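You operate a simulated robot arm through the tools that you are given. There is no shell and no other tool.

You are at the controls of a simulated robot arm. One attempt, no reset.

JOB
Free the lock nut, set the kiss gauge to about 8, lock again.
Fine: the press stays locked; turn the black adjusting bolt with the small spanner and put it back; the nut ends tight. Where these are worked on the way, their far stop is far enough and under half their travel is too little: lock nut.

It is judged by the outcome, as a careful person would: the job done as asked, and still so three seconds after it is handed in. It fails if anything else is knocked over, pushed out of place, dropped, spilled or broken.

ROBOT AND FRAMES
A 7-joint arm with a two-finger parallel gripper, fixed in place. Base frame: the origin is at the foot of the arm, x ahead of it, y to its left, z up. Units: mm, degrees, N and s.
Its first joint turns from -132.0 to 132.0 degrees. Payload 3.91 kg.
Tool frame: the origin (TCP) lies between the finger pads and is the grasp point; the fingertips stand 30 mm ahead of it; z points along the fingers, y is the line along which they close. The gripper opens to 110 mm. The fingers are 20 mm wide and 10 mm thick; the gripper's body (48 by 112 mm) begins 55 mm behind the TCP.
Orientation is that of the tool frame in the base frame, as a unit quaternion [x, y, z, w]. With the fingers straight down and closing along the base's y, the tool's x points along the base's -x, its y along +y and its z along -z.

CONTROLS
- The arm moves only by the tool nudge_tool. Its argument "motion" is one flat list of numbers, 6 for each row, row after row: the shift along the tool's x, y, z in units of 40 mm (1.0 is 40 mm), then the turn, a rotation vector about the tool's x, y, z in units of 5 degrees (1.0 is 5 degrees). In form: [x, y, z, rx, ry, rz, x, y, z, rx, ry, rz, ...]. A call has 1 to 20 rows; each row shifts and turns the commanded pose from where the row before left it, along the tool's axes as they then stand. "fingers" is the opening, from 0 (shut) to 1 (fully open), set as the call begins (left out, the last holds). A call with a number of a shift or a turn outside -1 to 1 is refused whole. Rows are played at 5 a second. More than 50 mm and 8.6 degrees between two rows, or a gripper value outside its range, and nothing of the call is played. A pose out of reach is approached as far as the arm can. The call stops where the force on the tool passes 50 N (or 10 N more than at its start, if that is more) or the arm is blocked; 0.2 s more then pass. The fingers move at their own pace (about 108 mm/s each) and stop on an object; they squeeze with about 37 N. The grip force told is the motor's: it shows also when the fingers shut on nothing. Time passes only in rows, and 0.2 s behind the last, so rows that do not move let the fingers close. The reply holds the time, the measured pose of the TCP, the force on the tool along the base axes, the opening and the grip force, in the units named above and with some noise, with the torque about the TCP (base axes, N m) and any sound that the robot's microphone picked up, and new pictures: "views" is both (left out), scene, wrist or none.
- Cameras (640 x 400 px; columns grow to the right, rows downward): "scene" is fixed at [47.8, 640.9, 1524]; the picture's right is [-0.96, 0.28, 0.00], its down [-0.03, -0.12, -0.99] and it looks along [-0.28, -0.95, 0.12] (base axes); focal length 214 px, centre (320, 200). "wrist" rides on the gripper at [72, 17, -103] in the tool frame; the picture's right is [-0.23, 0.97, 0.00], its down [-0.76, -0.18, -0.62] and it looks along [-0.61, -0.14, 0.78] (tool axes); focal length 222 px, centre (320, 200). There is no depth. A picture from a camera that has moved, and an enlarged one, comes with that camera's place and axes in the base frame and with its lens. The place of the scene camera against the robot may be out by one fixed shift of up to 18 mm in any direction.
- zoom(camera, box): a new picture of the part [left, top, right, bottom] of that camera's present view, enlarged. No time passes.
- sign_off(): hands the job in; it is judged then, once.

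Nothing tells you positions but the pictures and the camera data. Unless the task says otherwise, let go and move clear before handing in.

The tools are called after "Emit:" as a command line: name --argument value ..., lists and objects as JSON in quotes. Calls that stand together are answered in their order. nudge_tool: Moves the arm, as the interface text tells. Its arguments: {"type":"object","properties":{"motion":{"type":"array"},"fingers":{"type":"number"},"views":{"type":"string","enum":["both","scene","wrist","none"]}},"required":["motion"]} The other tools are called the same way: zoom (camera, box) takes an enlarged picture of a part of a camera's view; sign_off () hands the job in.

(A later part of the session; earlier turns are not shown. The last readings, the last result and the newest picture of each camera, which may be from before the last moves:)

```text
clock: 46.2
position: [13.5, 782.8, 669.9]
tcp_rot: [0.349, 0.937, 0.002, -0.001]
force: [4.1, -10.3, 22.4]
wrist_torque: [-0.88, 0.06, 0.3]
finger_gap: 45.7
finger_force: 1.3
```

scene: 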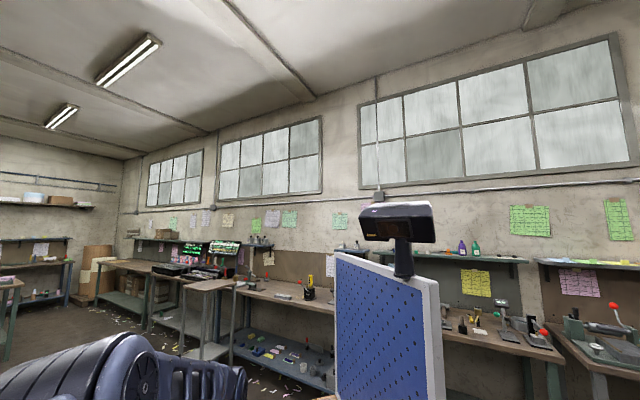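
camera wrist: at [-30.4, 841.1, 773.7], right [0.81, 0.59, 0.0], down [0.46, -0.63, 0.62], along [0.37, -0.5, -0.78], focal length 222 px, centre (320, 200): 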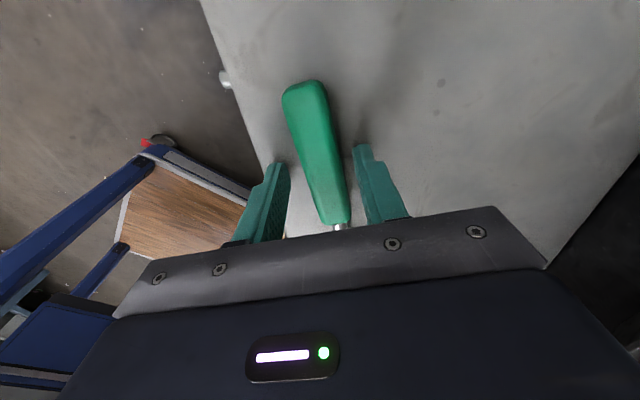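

The tips are just at the tray surface. I'll back off a millimetre, close firmly and then lift slowly to watch the force.

Emit:
nudge_tool --motion '[0, 0, -0.05, 0, 0, 0]' --views "none"

Emit:
nudge_tool --motion '[0, 0, 0, 0, 0, 0, 0, 0, 0, 0, 0, 0, 0, 0, 0, 0, 0, 0, 0, 0, 0, 0, 0, 0]' --fingers 0 --views "wrist"

Emit:
nudge_tool --motion '[0, 0, -0.05, 0, 0, 0]' --views "none"

Emit:
nudge_tool --motion '[0, 0, -0.05, 0, 0, 0]' --views "wrist"

```text
clock: 46.6
position: [13.8, 781.7, 669.3]
tcp_rot: [0.35, 0.937, 0.001, -0.001]
force: [2.7, -5.5, 16.9]
wrist_torque: [-0.58, 0.08, 0.03]
finger_gap: 44.9
finger_force: 1.1
```

```text
clock: 47.6
position: [13.0, 782.1, 669.5]
tcp_rot: [0.35, 0.937, 0.0, 0.0]
force: [-10.8, 1.1, 13.8]
wrist_torque: [0.0, 0.59, -0.06]
finger_gap: 23.4
finger_force: 37.1
camera wrist: at [-31.2, 841.9, 772.4], right [0.81, 0.59, 0.0], down [0.46, -0.63, 0.62], along [0.37, -0.5, -0.78], focal length 222 px, centre (320, 200)
```

wrist: 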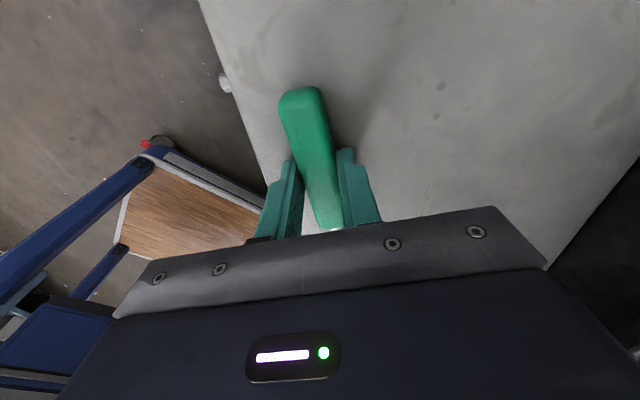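

```text
clock: 48.0
position: [14.7, 781.5, 671.4]
tcp_rot: [0.349, 0.937, 0.001, 0.0]
force: [0.3, 0.1, 0.3]
wrist_torque: [0.01, 0.06, -0.01]
finger_gap: 23.3
finger_force: 36.7
```

```text
clock: 48.4
position: [12.7, 782.7, 673.6]
tcp_rot: [0.349, 0.937, 0.001, 0.0]
force: [-0.1, -0.9, -1.5]
wrist_torque: [0.0, 0.03, -0.02]
finger_gap: 23.3
finger_force: 37.1
camera wrist: at [-30.0, 841.8, 775.6], right [0.81, 0.59, 0.0], down [0.46, -0.63, 0.62], along [0.37, -0.5, -0.78], focal length 222 px, centre (320, 200)
```

wrist: 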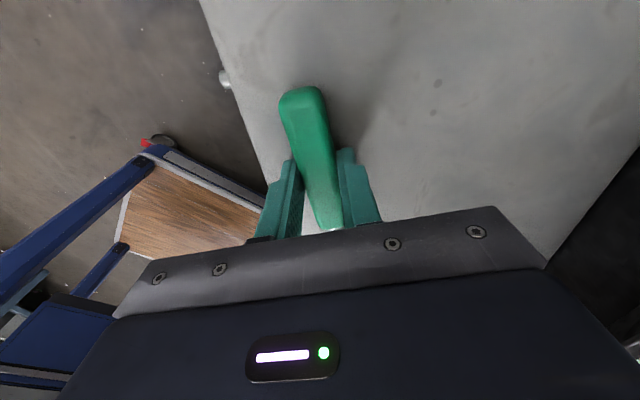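

The grip holds after the first few millimetres. I'll continue lifting slowly.

Emit:
nudge_tool --motion '[0, 0, -0.08, 0, 0, 0, 0, 0, -0.08, 0, 0, 0, 0, 0, -0.08, 0, 0, 0, 0, 0, -0.08, 0, 0, 0]' --views "wrist"

Emit:
zoom --camera "wrist" --box '[220, 60, 420, 240]'

```text
clock: 49.4
position: [13.6, 782.2, 687.2]
tcp_rot: [0.349, 0.937, 0.002, -0.001]
force: [0.3, 0.7, -1.8]
wrist_torque: [-0.02, -0.01, -0.02]
finger_gap: 23.1
finger_force: 36.8
camera wrist: at [-30.5, 841.7, 789.7], right [0.81, 0.59, 0.0], down [0.46, -0.63, 0.62], along [0.37, -0.5, -0.78], focal length 222 px, centre (320, 200)
```

wrist: 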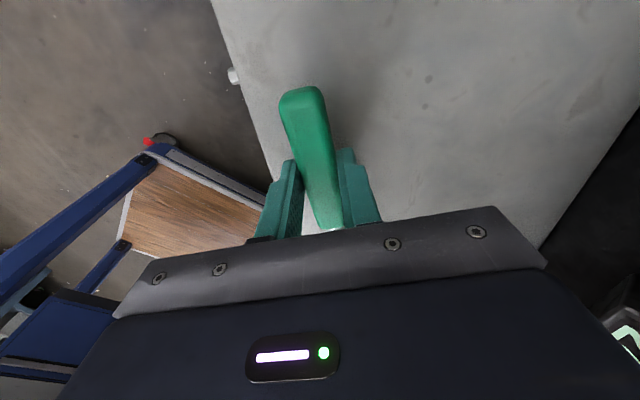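

```text
2.22 times, centred on (320, 150) of wrist
camera zoom: at [-30.5, 841.7, 789.7], right [0.81, 0.59, 0.0], down [0.46, -0.63, 0.62], along [0.37, -0.5, -0.78], focal length 494 px, centre (320, 311)
```

zoom: 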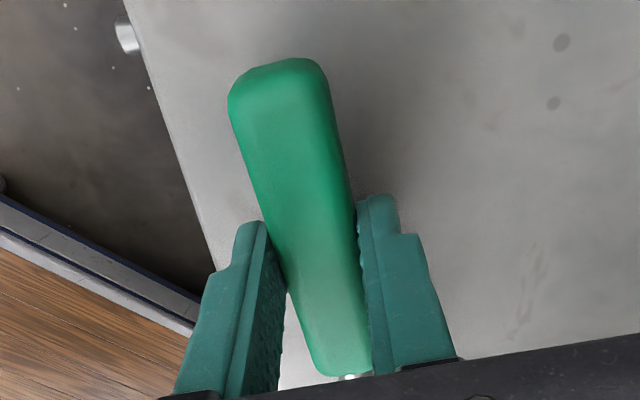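

The spanner is held, but in this grip its ring is hidden behind the gripper. With the gripper turned round and nearer the ring, I could see ring and bolt together. I'll set it back down gently and regrip that way.

Emit:
nudge_tool --motion '[0, 0, 0.1, 0, 0, 0, 0, 0, 0.1, 0, 0, 0, 0, 0, 0.1, 0, 0, 0, 0, 0, 0.08, 0, 0, 0]' --views "none"

Emit:
nudge_tool --motion '[0, 0, 0.05, 0, 0, 0]' --views "none"

```text
clock: 50.4
position: [13.4, 781.7, 671.3]
tcp_rot: [0.349, 0.937, 0.002, -0.001]
force: [-0.1, -0.5, -1.7]
wrist_torque: [0.02, 0.0, 0.0]
finger_gap: 23.3
finger_force: 37.2
```

```text
clock: 50.8
position: [13.2, 782.8, 670.3]
tcp_rot: [0.349, 0.937, 0.0, 0.0]
force: [0.3, -1.3, 1.4]
wrist_torque: [-0.23, -0.09, 0.03]
finger_gap: 23.3
finger_force: 37.2
```

It's touching down, so I'll release and rise clear.

Emit:
nudge_tool --motion '[0, 0, 0, 0, 0, 0, 0, 0, 0, 0, 0, 0]' --fingers 0.42 --views "none"

Emit:
nudge_tool --motion '[0, 0, -0.3, 0, 0, 0, 0, 0, -0.6, 0, 0, 0, 0, 0, -0.9, 0, 0, 0, 0, 0, -0.9, 0, 0, 0]' --views "wrist"

```text
clock: 51.4
position: [13.0, 783.0, 671.6]
tcp_rot: [0.35, 0.937, 0.001, -0.001]
force: [1.8, 0.8, 4.1]
wrist_torque: [-0.11, 0.03, 0.02]
finger_gap: 45.7
finger_force: 0.1
```

```text
clock: 52.4
position: [12.2, 780.6, 776.4]
tcp_rot: [0.349, 0.937, 0.001, -0.001]
force: [-0.3, -0.4, -0.6]
wrist_torque: [-0.02, -0.01, 0.03]
finger_gap: 46.3
finger_force: 0.1
camera wrist: at [-32.0, 841.0, 879.4], right [0.81, 0.59, 0.0], down [0.46, -0.63, 0.62], along [0.37, -0.5, -0.78], focal length 222 px, centre (320, 200)
```

wrist: 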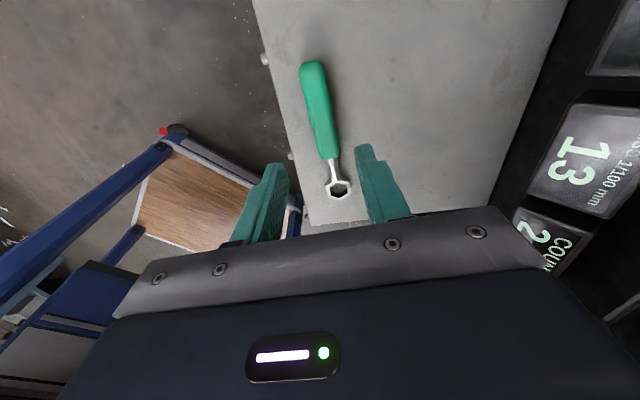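

The spanner is resting on the tray. I'll step back toward the operator's side and turn the gripper half a turn.

Emit:
nudge_tool --motion '[0, -0.75, -0.5, 0, 0, 0, 0, -0.75, -0.5, 0, 0, 0, 0, -0.75, 0, 0, 0, 0, 0, 0, 0, 0, 0, 1, 0, 0, 0, 0, 0, 1, 0, 0, 0, 0, 0, 1, 0, 0, 0, 0, 0, 1, 0, 0, 0, 0, 0, 1, 0, 0, 0, 0, 0, 1, 0, 0, 0, 0, 0, 1, 0, 0, 0, 0, 0, 1, 0, 0, 0, 0, 0, 1, 0, 0, 0, 0, 0, 1, 0, 0, 0, 0, 0, 1, 0, 0, 0, 0, 0, 1, 0, 0, 0, 0, 0, 1, 0, 0, 0, 0, 0, 1, 0, 0, 0, 0, 0, 1, 0, 0, 0, 0, 0, 1]' --views "none"

Emit:
nudge_tool --motion '[0, 0, 0, 0, 0, 1, 0, 0, 0, 0, 0, 1, 0, 0, 0, 0, 0, 1, 0, 0, 0, 0, 0, 1, 0, 0, 0, 0, 0, 1, 0, 0, 0, 0, 0, 1, 0, 0, 0, 0, 0, 1, 0, 0, 0, 0, 0, 1, 0, 0, 0, 0, 0, 1, 0, 0, 0, 0, 0, 1, 0, 0, 0, 0, 0, 1, 0, 0, 0, 0, 0, 1, 0, 0, 0, 0, 0, 1, 0, 0, 0, 0, 0, 1, 0, 0, 0, 0, 0, 1, 0, 0, 0, 0, 0, 1, 0, 0, 0, 0, 0, 1, 0, 0, 0, 0, 0, 1, 0, 0, 0, 0, 0, 1, 0, 0, 0, 0, 0, 1]' --views "both"

```text
clock: 56.4
position: [66.4, 703.5, 777.6]
tcp_rot: [0.866, 0.501, -0.005, -0.009]
force: [0.4, -0.1, -0.4]
wrist_torque: [0.0, -0.01, 0.0]
finger_gap: 46.2
finger_force: 0.0
out of reach, approached as far as the arm can: row 16, 17, 18, 19
```

```text
clock: 57.2
position: [131.0, 675.7, 762.5]
tcp_rot: [0.913, 0.408, -0.007, -0.022]
force: [-9.0, 12.3, 0.6]
wrist_torque: [-1.34, -0.95, 1.34]
finger_gap: 46.3
finger_force: 0.1
out of reach, approached as far as the arm can: row 1, 2, 3, 4
stopped in row 4: the force on the tool passed its limit at 88 N (the readings are from after the stop); the commanded pose is now the measured one
camera wrist: at [195.1, 714.6, 862.3], right [0.57, -0.82, -0.04], down [-0.62, -0.47, 0.63], along [-0.53, -0.33, -0.78], focal length 222 px, centre (320, 200)
```

scene: 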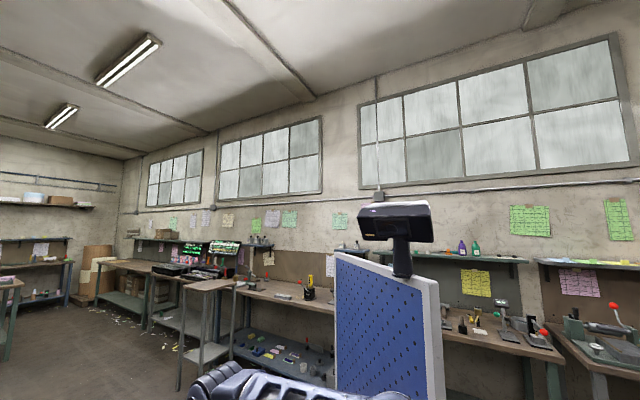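
wrist: 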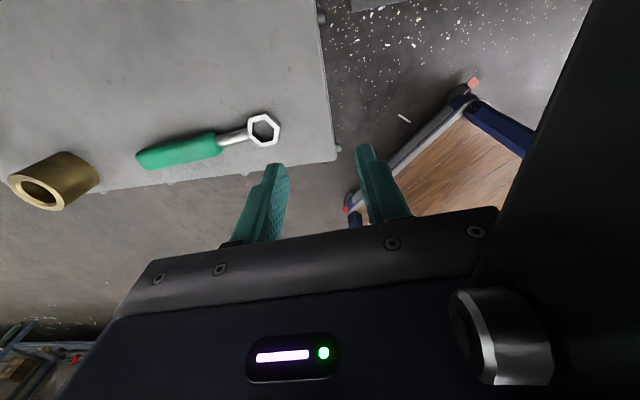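

Turning that way ran into the wrist's limit and the arm drifted and touched the side of the lever box, so I'll stop using that direction. I'll back off straight away from the box (toward the machine's left) and check.

Emit:
nudge_tool --motion '[0, -0.25, 0, 0, 0, 0, 0, -0.5, 0, 0, 0, 0, 0, -0.75, 0, 0, 0, 0]' --views "wrist"

```text
clock: 57.9
position: [124.9, 684.8, 754.1]
tcp_rot: [0.912, 0.408, -0.011, -0.023]
force: [-9.7, -13.2, 4.7]
wrist_torque: [1.21, -1.31, -1.06]
finger_gap: 46.3
finger_force: 0.0
out of reach, approached as far as the arm can: row 1, 2, 3
stopped in row 3: the force on the tool passed its limit at 65 N (the readings are from after the stop); the commanded pose is now the measured one
camera wrist: at [190.2, 723.3, 855.3], right [0.57, -0.82, -0.05], down [-0.61, -0.47, 0.63], along [-0.54, -0.33, -0.77], focal length 222 px, centre (320, 200)
```

wrist: 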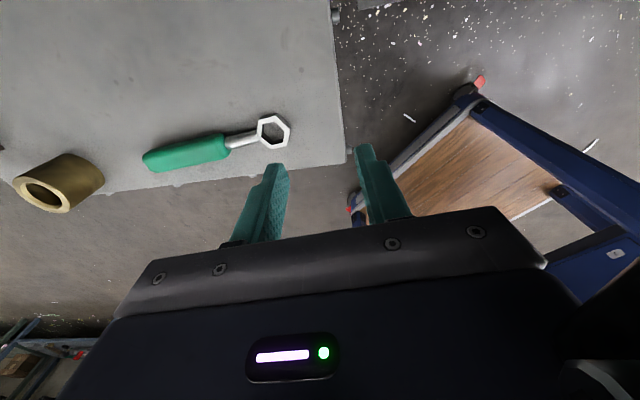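

The pose is still at the wrist limit, with contact on the machine side, probably a ball lever. I'll retreat toward the operator while turning back the other way in small steps.

Emit:
nudge_tool --motion '[-0.3, 0, 0, 0, 0, -0.4, -0.3, 0, 0, 0, 0, -0.4]' --views "wrist"

```text
clock: 58.5
position: [110.2, 668.2, 754.5]
tcp_rot: [0.897, 0.441, -0.011, -0.025]
force: [0.4, 0.8, -0.3]
wrist_torque: [-0.03, -0.02, -0.03]
finger_gap: 46.0
finger_force: 0.0
camera wrist: at [171.7, 710.5, 855.9], right [0.63, -0.77, -0.05], down [-0.58, -0.52, 0.63], along [-0.51, -0.37, -0.78], focal length 222 px, centre (320, 200)
```

wrist: 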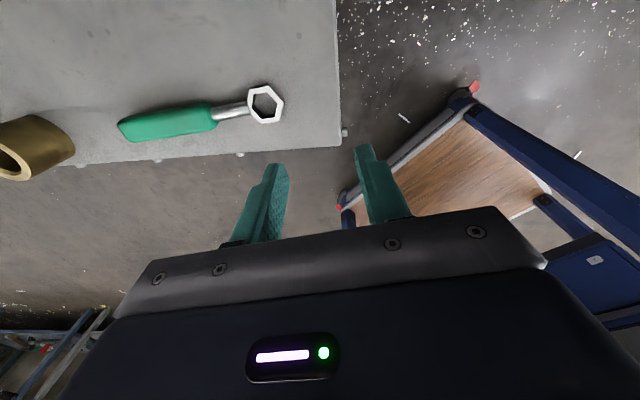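

I'm free of contact. I'll continue retreating toward the operator, level the tool, and turn back to the earlier heading.

Emit:
nudge_tool --motion '[-0.5, 0, 0, 0, 0, -0.5, -0.5, 0, 0, 0, 0, -0.5, -0.5, 0, 0, -0.62, 0, -0.5, -0.3, 0, 0, 0, 0, -1, 0, 0, 0, 0, 0, -1, 0, 0, 0, 0, 0, -1, 0, 0, 0, 0, 0, -1, 0, 0, 0, 0, 0, -1, 0, 0, 0, 0, 0, -1, 0, 0, 0, 0, 0, -1, 0, 0, 0, 0, 0, -1, 0, 0, 0, 0, 0, -1, 0, 0, 0, 0, 0, -1, 0, 0, 0, 0, 0, -1]' --views "wrist"

```text
clock: 61.5
position: [71.0, 608.3, 754.2]
tcp_rot: [0.539, 0.843, 0.004, 0.001]
force: [-0.3, 0.2, 0.3]
wrist_torque: [0.02, 0.01, 0.01]
finger_gap: 46.3
finger_force: 0.0
camera wrist: at [54.7, 679.6, 856.3], right [0.98, 0.2, 0.01], down [0.15, -0.77, 0.62], along [0.13, -0.61, -0.78], focal length 222 px, centre (320, 200)
```

wrist: 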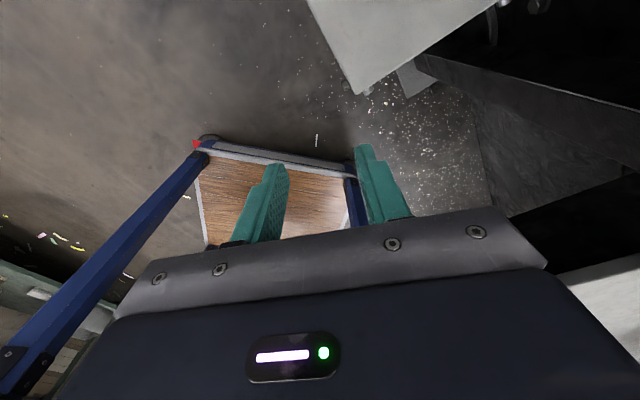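

I've retreated and the tool is level. I'll rise and look over the panel to make sure nothing was disturbed.

Emit:
nudge_tool --motion '[0.7, -0.26, 0, 0, 0, 0, 0.7, -0.26, 0, 0, 0, 0, 0, 0, -0.9, 0, 0, -1, 0, 0, -0.9, 0, 0, -1, 0, 0, -0.9, 0, 0, -1, 0, 0, -0.9, 0, 0, -1, 0, 0, -0.9, 0, 0, -1, 0, 0, -0.9, 0, 0, -1, 0, 0, -0.9, 0, 0, -1, 0, 0, -0.9, 0, 0, -1, 0, 0, -0.9, 0, 0, -1, 0, 0, -0.5, 0, 0, -1, 0, 0, 0, 0, 0, -1, 0, 0, 0, 0, 0, -1, 0, 0, 0, 0, 0, -1, 0, 0, 0, 0, 0, -1, 0, 0, 0, 0, 0, -1, 0, 0, 0, 0, 0, -1, 0, 0, 0, 0, 0, -1, 0, 0, 0, 0, 0, -1]' --views "none"

Emit:
nudge_tool --motion '[0, 0, 0, 0, 0, -1, 0, 0, 0, 0, 0, -1, 0, 0, 0, 0, 0, -1, 0, 0, 0, 0, 0, -1]' --views "wrist"

Emit:
zoom --camera "wrist" --box '[240, 60, 520, 240]'

Emit:
zoom --camera "wrist" --box '[60, 60, 300, 240]'

```text
clock: 65.7
position: [25.5, 647.2, 1098.5]
tcp_rot: [-0.215, 0.977, 0.002, 0.003]
force: [0.9, -0.1, -0.1]
wrist_torque: [-0.04, 0.01, 0.0]
finger_gap: 46.3
finger_force: 0.1
```

```text
clock: 66.7
position: [25.7, 647.1, 1098.4]
tcp_rot: [-0.381, 0.925, 0.002, 0.004]
force: [0.3, 0.1, 0.0]
wrist_torque: [0.02, -0.01, -0.01]
finger_gap: 46.2
finger_force: 0.1
camera wrist: at [-38.7, 607.3, 1199.4], right [-0.52, 0.85, 0.0], down [0.66, 0.41, 0.63], along [0.54, 0.33, -0.78], focal length 222 px, centre (320, 200)
```

wrist: 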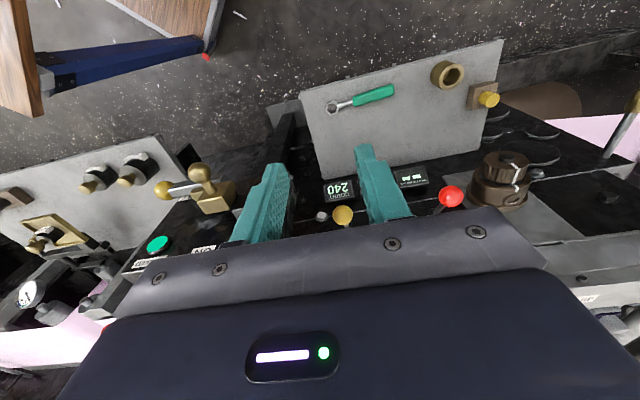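

```text
2.22 times, centred on (380, 150) of wrist
camera zoom: at [-38.7, 607.3, 1199.4], right [-0.52, 0.85, 0.0], down [0.66, 0.41, 0.63], along [0.54, 0.33, -0.78], focal length 494 px, centre (187, 311)
```

zoom: 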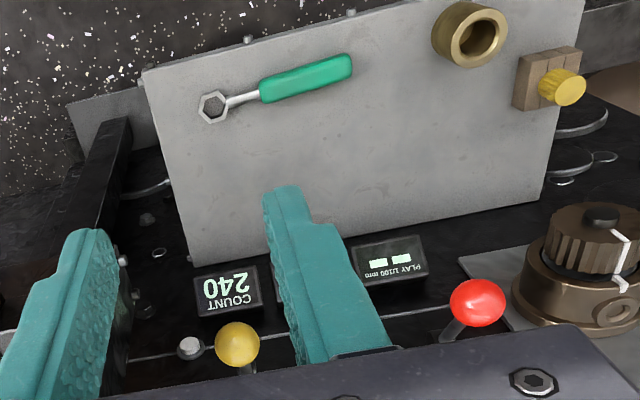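

```text
2.22 times, centred on (180, 150) of wrist
camera zoom: at [-38.7, 607.3, 1199.4], right [-0.52, 0.85, 0.0], down [0.66, 0.41, 0.63], along [0.54, 0.33, -0.78], focal length 494 px, centre (631, 311)
```

zoom: 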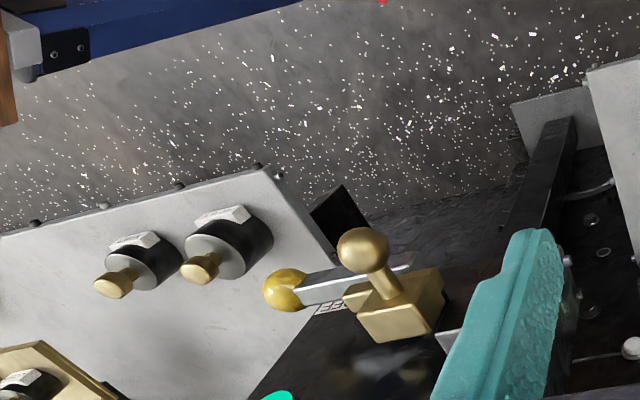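

Everything looks undisturbed: the lever is OFF, the LOCKED lamp is lit, the yellow lever is in place and the spanner is on the tray. New plan: keep the original heading but lean the gripper about 28° back along the handle, so the ring shows just above the palm. I'll go back above the handle.

Emit:
nudge_tool --motion '[0, 0, 0, 0, 0.1, 1, 0, 0, 0, 0, 0, 1, 0, 0, 0, 0, 0, 1, 0, 0, 0, 0, 0, 1, 0, 0, 0, 0, 0, 1, 0, 0, 0, 0, 0, 1, 0, 0, 0, 0, 0, 1, 0, 0, 0, 0, 0, 1, 0, 0, 0, 0, 0, 1, 0, 0, 0, 0, 0, 1, 0, 0, 0, 0, 0, 1, 0, 0, 0, 0, 0, 1, 0, 0, 0, 0, 0, 1, 0, 0, 0, 0, 0, 1, 0, 0, 0, 0, 0, 1, 0, 0, 0, 0, 0, 1, 0, 0, 0, 0, 0, 1, 0.84, 0.81, 0, 0, 0, 0, 0.84, 0.81, 0, 0, 0, 0, 0.84, 0.81, 0, 0, 0, 0]' --views "none"

Emit:
nudge_tool --motion '[0, 0, 0.95, 0, 0, 0, 0, 0, 0.95, 0, 0, 0, 0, 0, 0.95, 0, 0, 0, 0, 0, 0.95, 0, 0, 0, 0, 0, 0.95, 0, 0, 0, 0, 0, 0.95, 0, 0, 0, 0, 0, 0.95, 0, 0, 0, 0, 0, 0.95, 0, 0, 0]' --views "wrist"

Emit:
zoom --camera "wrist" --box '[230, 20, 430, 220]'

```text
clock: 70.9
position: [10.4, 787.5, 1098.4]
tcp_rot: [0.344, 0.939, -0.001, -0.001]
force: [-0.1, -1.7, 1.0]
wrist_torque: [0.03, 0.0, -0.01]
finger_gap: 46.2
finger_force: 0.1
```

```text
clock: 72.7
position: [10.5, 787.5, 793.4]
tcp_rot: [0.345, 0.939, 0.0, 0.0]
force: [0.2, 1.2, 0.9]
wrist_torque: [0.02, -0.03, 0.04]
finger_gap: 46.0
finger_force: 0.1
camera wrist: at [-32.9, 846.2, 895.9], right [0.8, 0.6, 0.0], down [0.47, -0.63, 0.62], along [0.37, -0.5, -0.78], focal length 222 px, centre (320, 200)
```

wrist: 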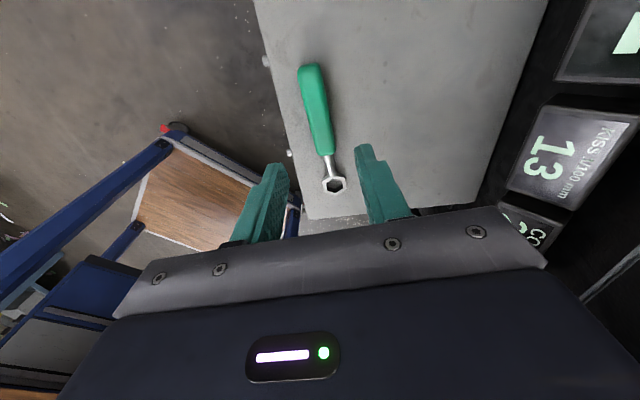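

```text
2.00 times, centred on (330, 120) of wrist
camera zoom: at [-32.9, 846.2, 895.9], right [0.8, 0.6, 0.0], down [0.47, -0.63, 0.62], along [0.37, -0.5, -0.78], focal length 444 px, centre (300, 360)
```

zoom: 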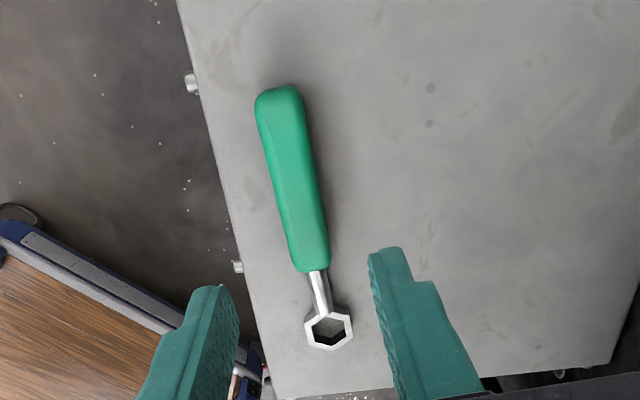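

The handle's direction is about 138.3°. I'll align, lean the gripper back 28° and come down to about 30 mm above the grasp height.

Emit:
nudge_tool --motion '[0, -0.045, 0, 0, 0, 0.28, 0, 0, 0, 0, -0.93, 0, 0, 0, 0, 0, -0.93, 0, 0, 0, 0, 0, -0.93, 0, 0, 0, 0, 0, -0.93, 0, 0, 0, 0, 0, -0.93, 0, 0, 0, 0, 0, -0.93, 0, 0.363, 0, 0.685, 0, 0, 0, 0.363, 0, 0.685, 0, 0, 0, 0.363, 0, 0.685, 0, 0, 0]' --fingers 0.42 --views "wrist"

Emit:
zoom --camera "wrist" --box '[230, 90, 430, 240]'

```text
clock: 74.9
position: [7.9, 784.5, 701.1]
tcp_rot: [0.345, 0.907, -0.086, 0.225]
force: [0.3, 0.0, 0.4]
wrist_torque: [-0.03, 0.0, 0.01]
finger_gap: 46.3
finger_force: 0.0
camera wrist: at [-64.5, 871.9, 757.5], right [0.8, 0.59, 0.11], down [0.17, -0.39, 0.91], along [0.58, -0.71, -0.41], focal length 222 px, centre (320, 200)
```

wrist: 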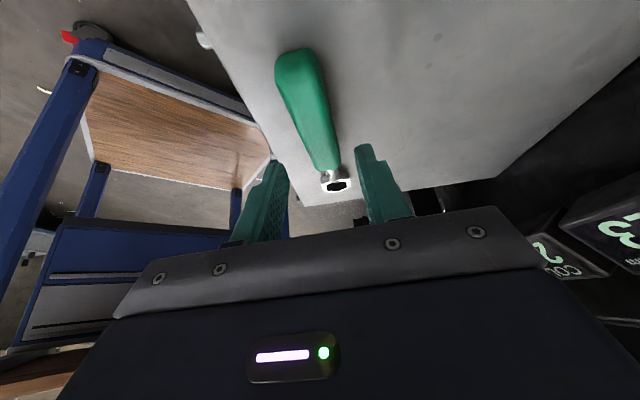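

```text
2.67 times, centred on (330, 165) of wrist
camera zoom: at [-64.5, 871.9, 757.5], right [0.8, 0.59, 0.11], down [0.17, -0.39, 0.91], along [0.58, -0.71, -0.41], focal length 592 px, centre (293, 293)
```

zoom: 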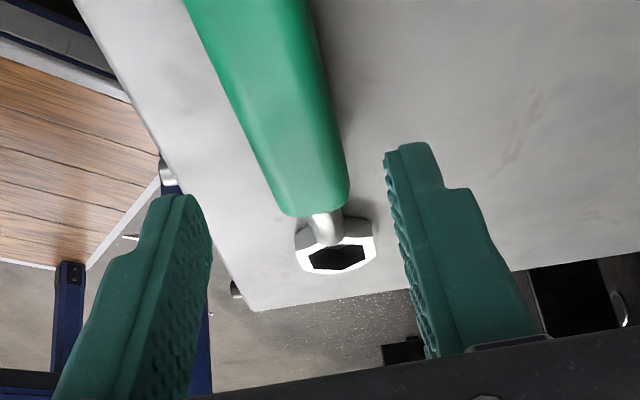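

The ring is now visible just above the palm. I'll shift 3–4 mm sideways to centre on the handle and descend most of the rest.

Emit:
nudge_tool --motion '[0, 0.085, 0, 0, 0, 0, 0.12, 0, 0.226, 0, 0, 0, 0.12, 0, 0.226, 0, 0, 0]' --views "wrist"

Emit:
zoom --camera "wrist" --box '[230, 90, 430, 240]'

```text
clock: 75.7
position: [10.2, 788.9, 680.1]
tcp_rot: [0.345, 0.907, -0.085, 0.226]
force: [0.4, 0.3, -1.0]
wrist_torque: [-0.01, 0.04, 0.01]
finger_gap: 46.4
finger_force: 0.0
camera wrist: at [-61.7, 874.2, 736.4], right [0.8, 0.59, 0.11], down [0.17, -0.39, 0.91], along [0.58, -0.71, -0.41], focal length 222 px, centre (320, 200)
```

wrist: 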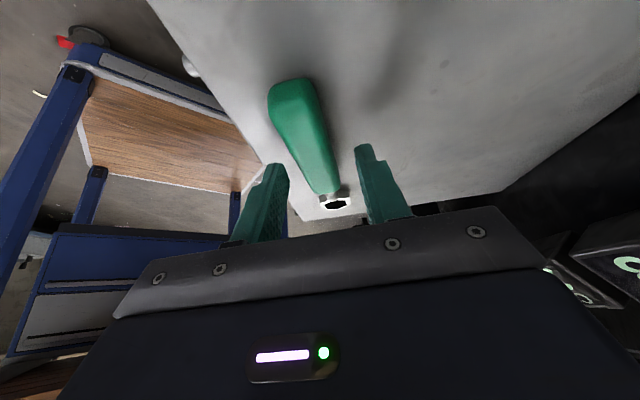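

```text
2.67 times, centred on (330, 165) of wrist
camera zoom: at [-61.7, 874.2, 736.4], right [0.8, 0.59, 0.11], down [0.17, -0.39, 0.91], along [0.58, -0.71, -0.41], focal length 592 px, centre (293, 293)
```

zoom: 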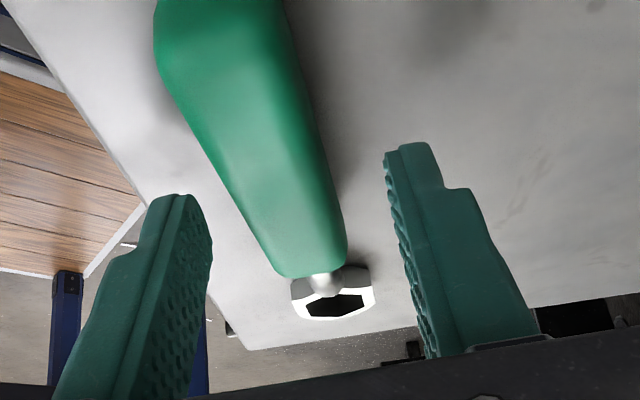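

It's nearly centred, with the handle about 2 mm to the left. I'll correct slightly and go down in small steps until the tips meet the tray.

Emit:
nudge_tool --motion '[0, -0.045, 0, 0, 0, -0.2, 0.047, 0, 0.088, 0, 0, 0]' --views "none"

Emit:
nudge_tool --motion '[0.02, 0, 0.035, 0, 0, 0]' --views "none"

Emit:
nudge_tool --motion '[0.016, 0, 0.03, 0, 0, 0]' --views "wrist"

```text
clock: 76.3
position: [9.2, 787.5, 676.1]
tcp_rot: [0.337, 0.91, -0.087, 0.225]
force: [-0.4, 0.8, 0.5]
wrist_torque: [-0.04, 0.01, 0.04]
finger_gap: 46.2
finger_force: 0.0
```

```text
clock: 76.7
position: [9.5, 786.6, 675.2]
tcp_rot: [0.337, 0.91, -0.088, 0.225]
force: [0.3, 0.8, 0.1]
wrist_torque: [-0.04, -0.01, 0.01]
finger_gap: 46.3
finger_force: 0.0
```

```text
clock: 77.1
position: [11.1, 787.0, 673.1]
tcp_rot: [0.338, 0.91, -0.088, 0.225]
force: [-0.1, -0.3, -0.1]
wrist_torque: [0.01, -0.01, 0.01]
finger_gap: 46.1
finger_force: 0.0
camera wrist: at [-63.0, 872.6, 729.1], right [0.79, 0.61, 0.1], down [0.18, -0.38, 0.91], along [0.59, -0.7, -0.41], focal length 222 px, centre (320, 200)
```

wrist: 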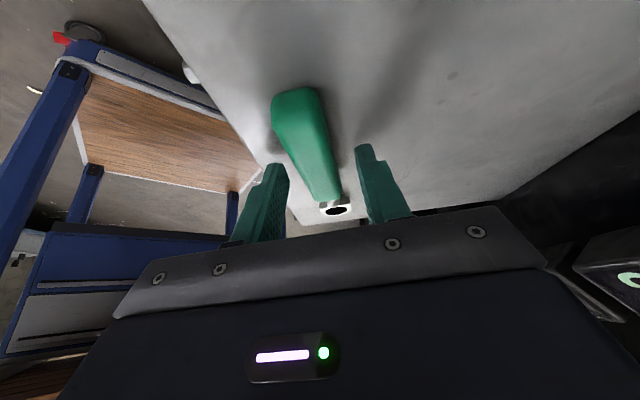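

No contact yet, so I'll take two more small steps down.

Emit:
nudge_tool --motion '[0.014, 0, 0.026, 0, 0, 0]' --views "none"

Emit:
nudge_tool --motion '[0.014, 0, 0.026, 0, 0, 0]' --views "none"

```text
clock: 77.5
position: [10.3, 787.6, 671.7]
tcp_rot: [0.336, 0.91, -0.087, 0.225]
force: [-0.1, 0.9, -0.5]
wrist_torque: [-0.01, 0.04, -0.02]
finger_gap: 46.2
finger_force: 0.1
```

```text
clock: 77.9
position: [10.0, 786.4, 671.8]
tcp_rot: [0.337, 0.91, -0.088, 0.224]
force: [0.5, -1.1, 3.4]
wrist_torque: [0.04, -0.06, -0.05]
finger_gap: 46.1
finger_force: 0.0
```

There's light contact with the tray, so I'll close on the handle.

Emit:
nudge_tool --motion '[0, 0, 0, 0, 0, 0, 0, 0, 0, 0, 0, 0, 0, 0, 0, 0, 0, 0, 0, 0, 0, 0, 0, 0]' --fingers 0 --views "wrist"

Emit:
zoom --camera "wrist" --box '[230, 90, 430, 240]'

```text
clock: 78.9
position: [10.7, 786.8, 671.7]
tcp_rot: [0.337, 0.91, -0.088, 0.226]
force: [2.9, 3.5, 5.5]
wrist_torque: [0.16, -0.16, -0.05]
finger_gap: 23.2
finger_force: 36.8
camera wrist: at [-62.8, 872.8, 727.4], right [0.79, 0.61, 0.1], down [0.18, -0.38, 0.91], along [0.59, -0.7, -0.41], focal length 222 px, centre (320, 200)
```

wrist: 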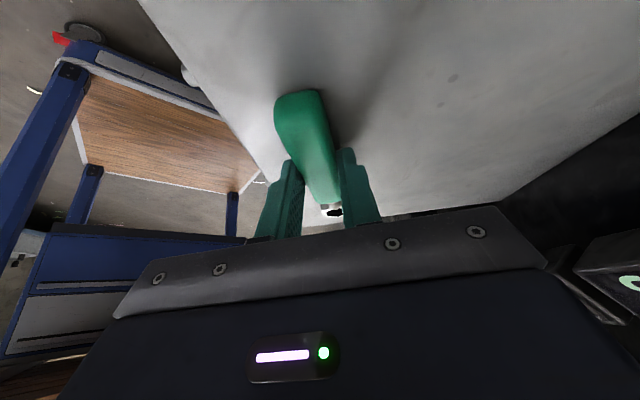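

```text
2.67 times, centred on (330, 165) of wrist
camera zoom: at [-62.8, 872.8, 727.4], right [0.79, 0.61, 0.1], down [0.18, -0.38, 0.91], along [0.59, -0.7, -0.41], focal length 592 px, centre (293, 293)
```

zoom: 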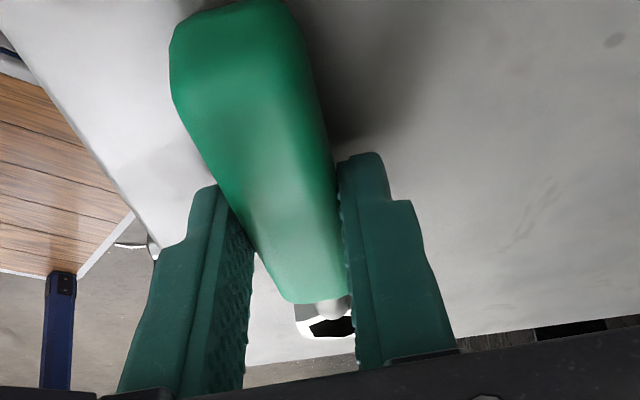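

The handle is held and part of the ring stays visible. I'll lift slowly and straight up.

Emit:
nudge_tool --motion '[-0.024, 0, -0.044, 0, 0, 0, -0.024, 0, -0.044, 0, 0, 0, -0.047, 0, -0.088, 0, 0, 0, -0.047, 0, -0.088, 0, 0, 0, -0.047, 0, -0.088, 0, 0, 0]' --views "wrist"

Emit:
zoom --camera "wrist" --box '[230, 90, 430, 240]'

```text
clock: 80.1
position: [10.7, 786.8, 687.4]
tcp_rot: [0.337, 0.91, -0.087, 0.224]
force: [0.3, -0.2, -0.7]
wrist_torque: [0.01, 0.04, 0.0]
finger_gap: 23.4
finger_force: 36.9
camera wrist: at [-62.6, 873.0, 742.6], right [0.79, 0.61, 0.1], down [0.18, -0.38, 0.91], along [0.59, -0.7, -0.41], focal length 222 px, centre (320, 200)
```

wrist: 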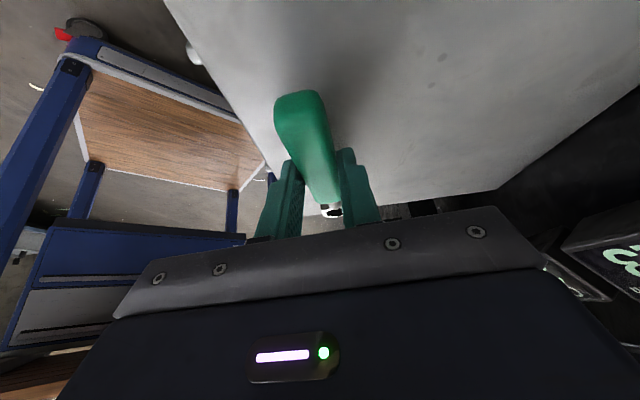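

```text
2.67 times, centred on (330, 165) of wrist
camera zoom: at [-62.6, 873.0, 742.6], right [0.79, 0.61, 0.1], down [0.18, -0.38, 0.91], along [0.59, -0.7, -0.41], focal length 592 px, centre (293, 293)
```

zoom: 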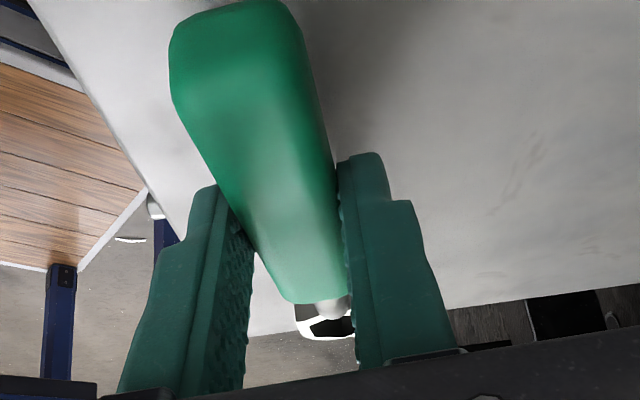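

It's holding steadily. I'll rise straight up to about z 1120, well above the levers.

Emit:
nudge_tool --motion '[-0.1, 0, -0.19, 0, 0, 0, -0.2, 0, -0.38, 0, 0, 0, -0.3, 0, -0.57, 0, 0, 0, -0.4, 0, -0.75, 0, 0, 0, -0.4, 0, -0.75, 0, 0, 0, -0.4, 0, -0.75, 0, 0, 0, -0.4, 0, -0.75, 0, 0, 0, -0.4, 0, -0.75, 0, 0, 0, -0.4, 0, -0.75, 0, 0, 0, -0.4, 0, -0.75, 0, 0, 0, -0.4, 0, -0.75, 0, 0, 0, -0.4, 0, -0.75, 0, 0, 0, -0.4, 0, -0.75, 0, 0, 0, -0.4, 0, -0.75, 0, 0, 0, -0.2, 0, -0.38, 0, 0, 0]' --views "wrist"

```text
clock: 83.3
position: [16.3, 788.4, 1129.7]
tcp_rot: [0.337, 0.91, -0.087, 0.224]
force: [0.2, 0.2, -1.8]
wrist_torque: [-0.02, 0.03, -0.04]
finger_gap: 23.6
finger_force: 36.5
camera wrist: at [-57.1, 874.9, 1186.3], right [0.79, 0.61, 0.1], down [0.18, -0.38, 0.91], along [0.59, -0.7, -0.41], focal length 222 px, centre (320, 200)
```

wrist: 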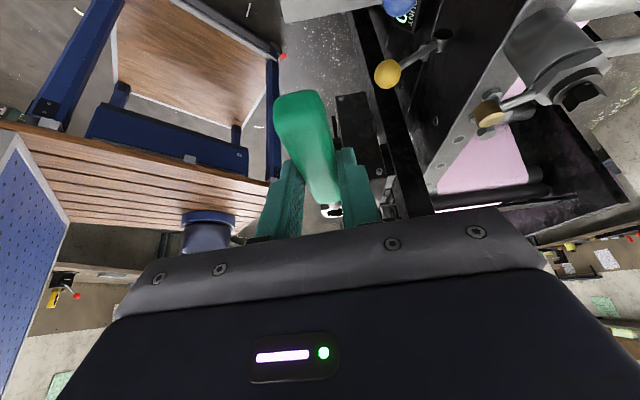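

The spanner came up fine. I'll now turn about the vertical by 90° so the ring points toward the machine.

Emit:
nudge_tool --motion '[0, 0, 0, -0.235, 0, -0.44, 0, 0, 0, -0.47, 0, -0.883, 0, 0, 0, -0.47, 0, -0.883, 0, 0, 0, -0.47, 0, -0.883, 0, 0, 0, -0.47, 0, -0.883, 0, 0, 0, -0.47, 0, -0.883, 0, 0, 0, -0.47, 0, -0.883, 0, 0, 0, -0.47, 0, -0.883, 0, 0, 0, -0.47, 0, -0.883, 0, 0, 0, -0.47, 0, -0.883, 0, 0, 0, -0.47, 0, -0.883, 0, 0, 0, -0.47, 0, -0.883, 0, 0, 0, -0.47, 0, -0.883, 0, 0, 0, -0.47, 0, -0.883, 0, 0, 0, -0.47, 0, -0.883, 0, 0, 0, -0.47, 0, -0.883, 0, 0, 0, -0.47, 0, -0.883, 0, 0, 0, -0.47, 0, -0.883, 0, 0, 0, -0.235, 0, -0.44]' --views "wrist"

```text
clock: 87.3
position: [14.6, 789.3, 1129.7]
tcp_rot: [-0.406, 0.882, 0.1, 0.216]
force: [0.5, -1.0, -1.7]
wrist_torque: [-0.05, 0.0, -0.01]
finger_gap: 23.5
finger_force: 37.3
camera wrist: at [-72.0, 714.5, 1187.0], right [-0.61, 0.79, 0.11], down [0.39, 0.18, 0.9], along [0.69, 0.59, -0.41], focal length 222 px, centre (320, 200)
```

wrist: 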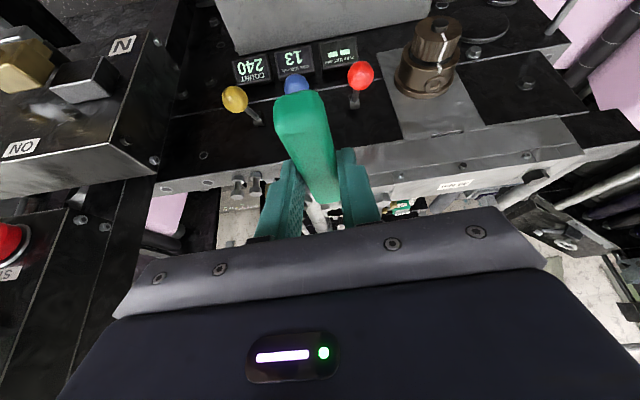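

The ring now points at the adjuster, and the KISS display still reads 13. I'll move forward so the ring comes near the bolt but stays above it.

Emit:
nudge_tool --motion '[-0.55, -0.475, 0.35, 0, 0, 0, -0.55, -0.475, 0.35, 0, 0, 0, -0.55, -0.475, 0.35, 0, 0, 0, -0.55, -0.475, 0.35, 0, 0, 0]' --views "wrist"

Emit:
zoom --camera "wrist" --box '[260, 150, 420, 250]'

```text
clock: 88.3
position: [138.0, 818.6, 1119.5]
tcp_rot: [-0.405, 0.883, 0.1, 0.216]
force: [-0.9, 0.3, -1.5]
wrist_torque: [-0.02, -0.04, -0.07]
finger_gap: 23.0
finger_force: 36.9
camera wrist: at [53.1, 743.8, 1176.6], right [-0.61, 0.79, 0.11], down [0.39, 0.18, 0.9], along [0.69, 0.59, -0.41], focal length 222 px, centre (320, 200)
```

wrist: 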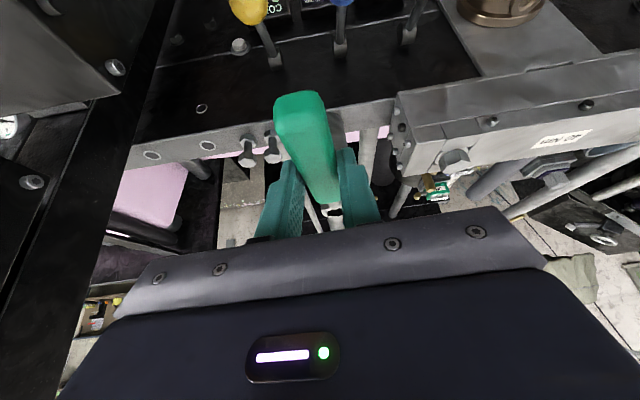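

```text
4.00 times, centred on (340, 200) of wrist
camera zoom: at [53.1, 743.8, 1176.6], right [-0.61, 0.79, 0.11], down [0.39, 0.18, 0.9], along [0.69, 0.59, -0.41], focal length 888 px, centre (240, 200)
```

zoom: 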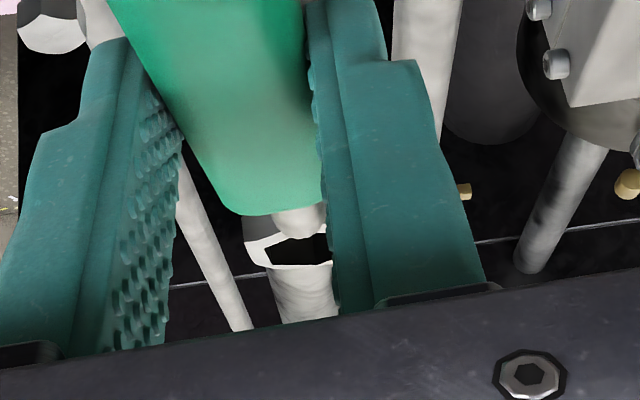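

The handle itself hides the bolt from this angle, so I need to see the bolt's hex orientation. I'll shift sideways at the same height so the bolt shows up left of the fingers.

Emit:
nudge_tool --motion '[-0.75, 0.61, 0.38, 0, 0, 0, -0.75, 0.61, 0.38, 0, 0, 0]' --views "wrist"

Emit:
zoom --camera "wrist" --box '[180, 120, 300, 220]'

```text
clock: 88.9
position: [145.0, 903.4, 1122.5]
tcp_rot: [-0.405, 0.883, 0.102, 0.216]
force: [-0.1, -0.8, -0.7]
wrist_torque: [0.0, 0.07, 0.01]
finger_gap: 23.1
finger_force: 37.2
camera wrist: at [58.9, 829.0, 1179.3], right [-0.61, 0.79, 0.11], down [0.39, 0.18, 0.9], along [0.69, 0.59, -0.41], focal length 222 px, centre (320, 200)
```

wrist: 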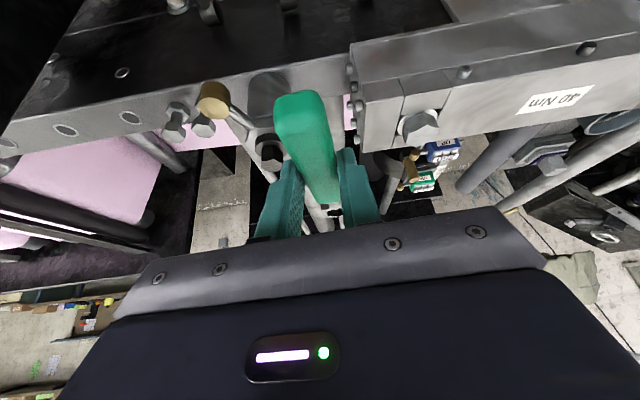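

```text
4.00 times, centred on (240, 170) of wrist
camera zoom: at [58.9, 829.0, 1179.3], right [-0.61, 0.79, 0.11], down [0.39, 0.18, 0.9], along [0.69, 0.59, -0.41], focal length 888 px, centre (640, 320)
```

zoom: 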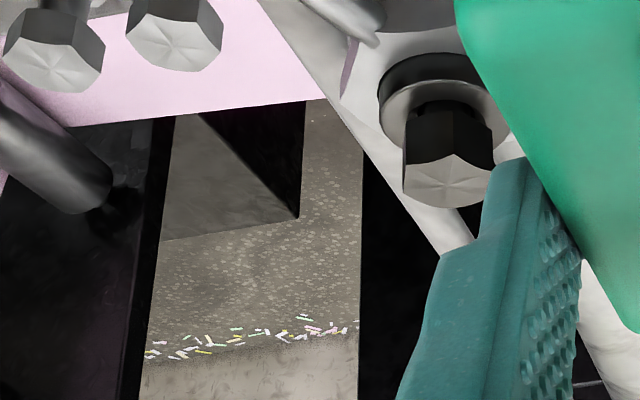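

The bolt head is visible now. I'll zoom tightly to read its hex orientation.

Emit:
zoom --camera "wrist" --box '[252, 140, 300, 176]'

Emit:
zoom --camera "wrist" --box '[300, 190, 360, 235]'

```text
11.11 times, centred on (276, 158) of wrist
camera zoom: at [58.9, 829.0, 1179.3], right [-0.61, 0.79, 0.11], down [0.39, 0.18, 0.9], along [0.69, 0.59, -0.41], focal length 2468 px, centre (809, 667)
```

zoom: 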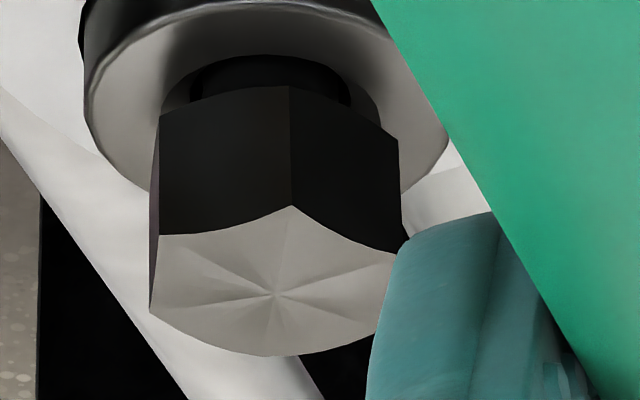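

```text
8.89 times, centred on (330, 212) of wrist
camera zoom: at [58.9, 829.0, 1179.3], right [-0.61, 0.79, 0.11], down [0.39, 0.18, 0.9], along [0.69, 0.59, -0.41], focal length 1974 px, centre (231, 89)
```

zoom: 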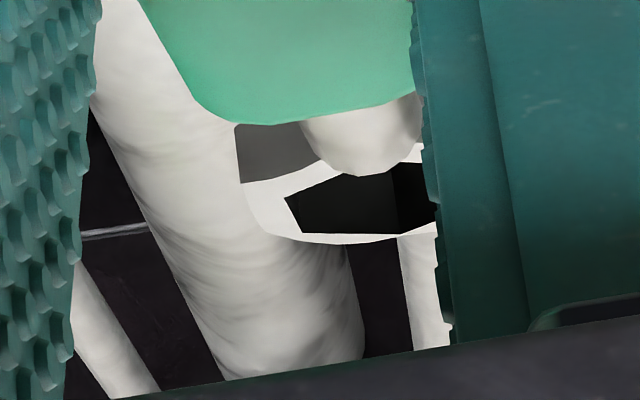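

The bolt's hex corners point at about 20° + 60°k. The spanner's ring has a corner in line with its handle, so the handle has to lie at 200° or 260°. I'll take the 260° approach: move across, still above the bolt, then turn to that heading.

Emit:
nudge_tool --motion '[0.27, -0.847, -0.03, 0, 0, 0, 0.27, -0.847, -0.03, 0, 0, 0, 0.27, -0.847, -0.03, 0, 0, 0, 0, 0, 0, -0.47, 0, -0.883, 0, 0, 0, -0.47, 0, -0.883, 0, 0, 0, -0.47, 0, -0.883, 0, 0, 0, -0.47, 0, -0.883, 0, 0, 0, -0.47, 0, -0.883, 0, 0, 0, -0.47, 0, -0.883, 0, 0, 0, -0.12, 0, -0.22]' --views "wrist"

Emit:
zoom --camera "wrist" --box '[260, 150, 400, 240]'

```text
clock: 91.1
position: [203.1, 811.4, 1109.2]
tcp_rot: [-0.628, 0.741, 0.156, 0.181]
force: [-1.1, -0.1, -1.5]
wrist_torque: [-0.05, 0.04, 0.01]
finger_gap: 23.6
finger_force: 37.4
camera wrist: at [168.7, 703.0, 1166.1], right [-0.93, 0.36, 0.11], down [0.24, 0.35, 0.9], along [0.28, 0.87, -0.41], focal length 222 px, centre (320, 200)
```

wrist: 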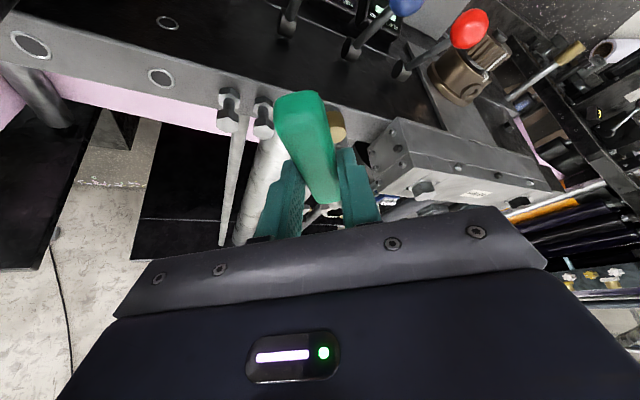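

```text
4.44 times, centred on (330, 195) of wrist
camera zoom: at [168.7, 703.0, 1166.1], right [-0.93, 0.36, 0.11], down [0.24, 0.35, 0.9], along [0.28, 0.87, -0.41], focal length 987 px, centre (276, 222)
```

zoom: 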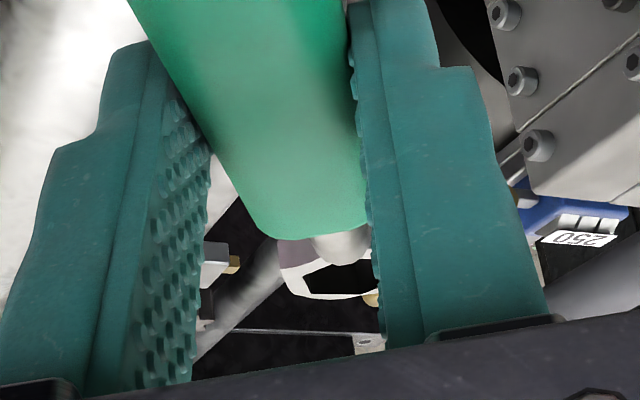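

The ring is over the bolt within a few millimetres. I'll lower toward contact.

Emit:
nudge_tool --motion '[-0.033, 0, 0.0175, 0, 0, 0, 0.08, 0, 0.155, 0, 0, 0, 0.08, 0, 0.155, 0, 0, 0]' --views "wrist"

Emit:
zoom --camera "wrist" --box '[290, 180, 370, 235]'

```text
clock: 91.9
position: [203.0, 810.9, 1095.9]
tcp_rot: [-0.628, 0.74, 0.158, 0.18]
force: [0.3, 0.2, -1.9]
wrist_torque: [0.02, -0.04, 0.02]
finger_gap: 23.2
finger_force: 37.5
camera wrist: at [168.8, 704.3, 1152.8], right [-0.93, 0.36, 0.11], down [0.24, 0.35, 0.9], along [0.28, 0.87, -0.41], focal length 222 px, centre (320, 200)
```

wrist: 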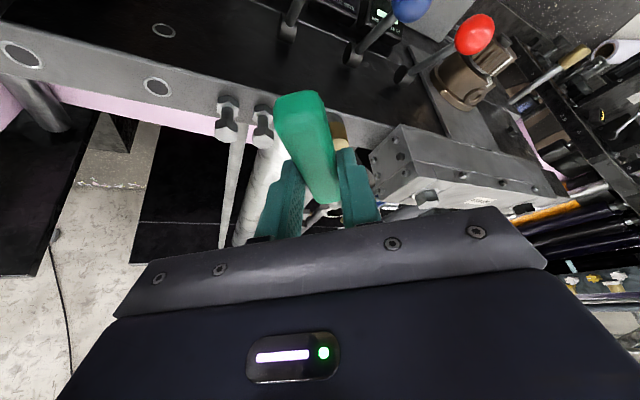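

```text
7.27 times, centred on (330, 208) of wrist
camera zoom: at [168.8, 704.3, 1152.8], right [-0.93, 0.36, 0.11], down [0.24, 0.35, 0.9], along [0.28, 0.87, -0.41], focal length 1615 px, centre (247, 146)
```

zoom: 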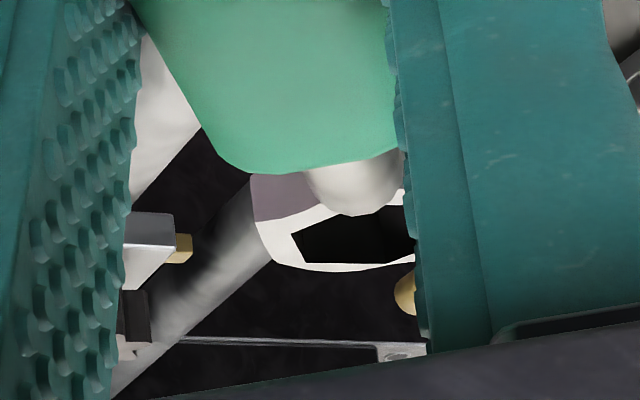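

The ring bottom should be about 5 mm above the bolt. I'll lower in small steps until I feel contact.

Emit:
nudge_tool --motion '[0.023, 0, 0.044, 0, 0, 0]' --views "none"

Emit:
nudge_tool --motion '[0.023, 0, 0.044, 0, 0, 0]' --views "none"

Emit:
nudge_tool --motion '[0.023, 0, 0.044, 0, 0, 0]' --views "none"

```text
clock: 92.3
position: [203.1, 813.8, 1093.8]
tcp_rot: [-0.627, 0.741, 0.158, 0.181]
force: [0.6, -0.6, -1.8]
wrist_torque: [-0.04, -0.01, 0.0]
finger_gap: 23.5
finger_force: 37.5
```

```text
clock: 92.7
position: [203.7, 813.2, 1092.2]
tcp_rot: [-0.627, 0.742, 0.156, 0.18]
force: [0.7, -0.3, -1.9]
wrist_torque: [-0.03, 0.0, -0.01]
finger_gap: 23.2
finger_force: 37.1
```

```text
clock: 93.1
position: [202.9, 814.4, 1091.5]
tcp_rot: [-0.628, 0.741, 0.157, 0.18]
force: [-0.1, 1.0, -1.4]
wrist_torque: [0.01, -0.01, 0.01]
finger_gap: 23.3
finger_force: 37.4
```

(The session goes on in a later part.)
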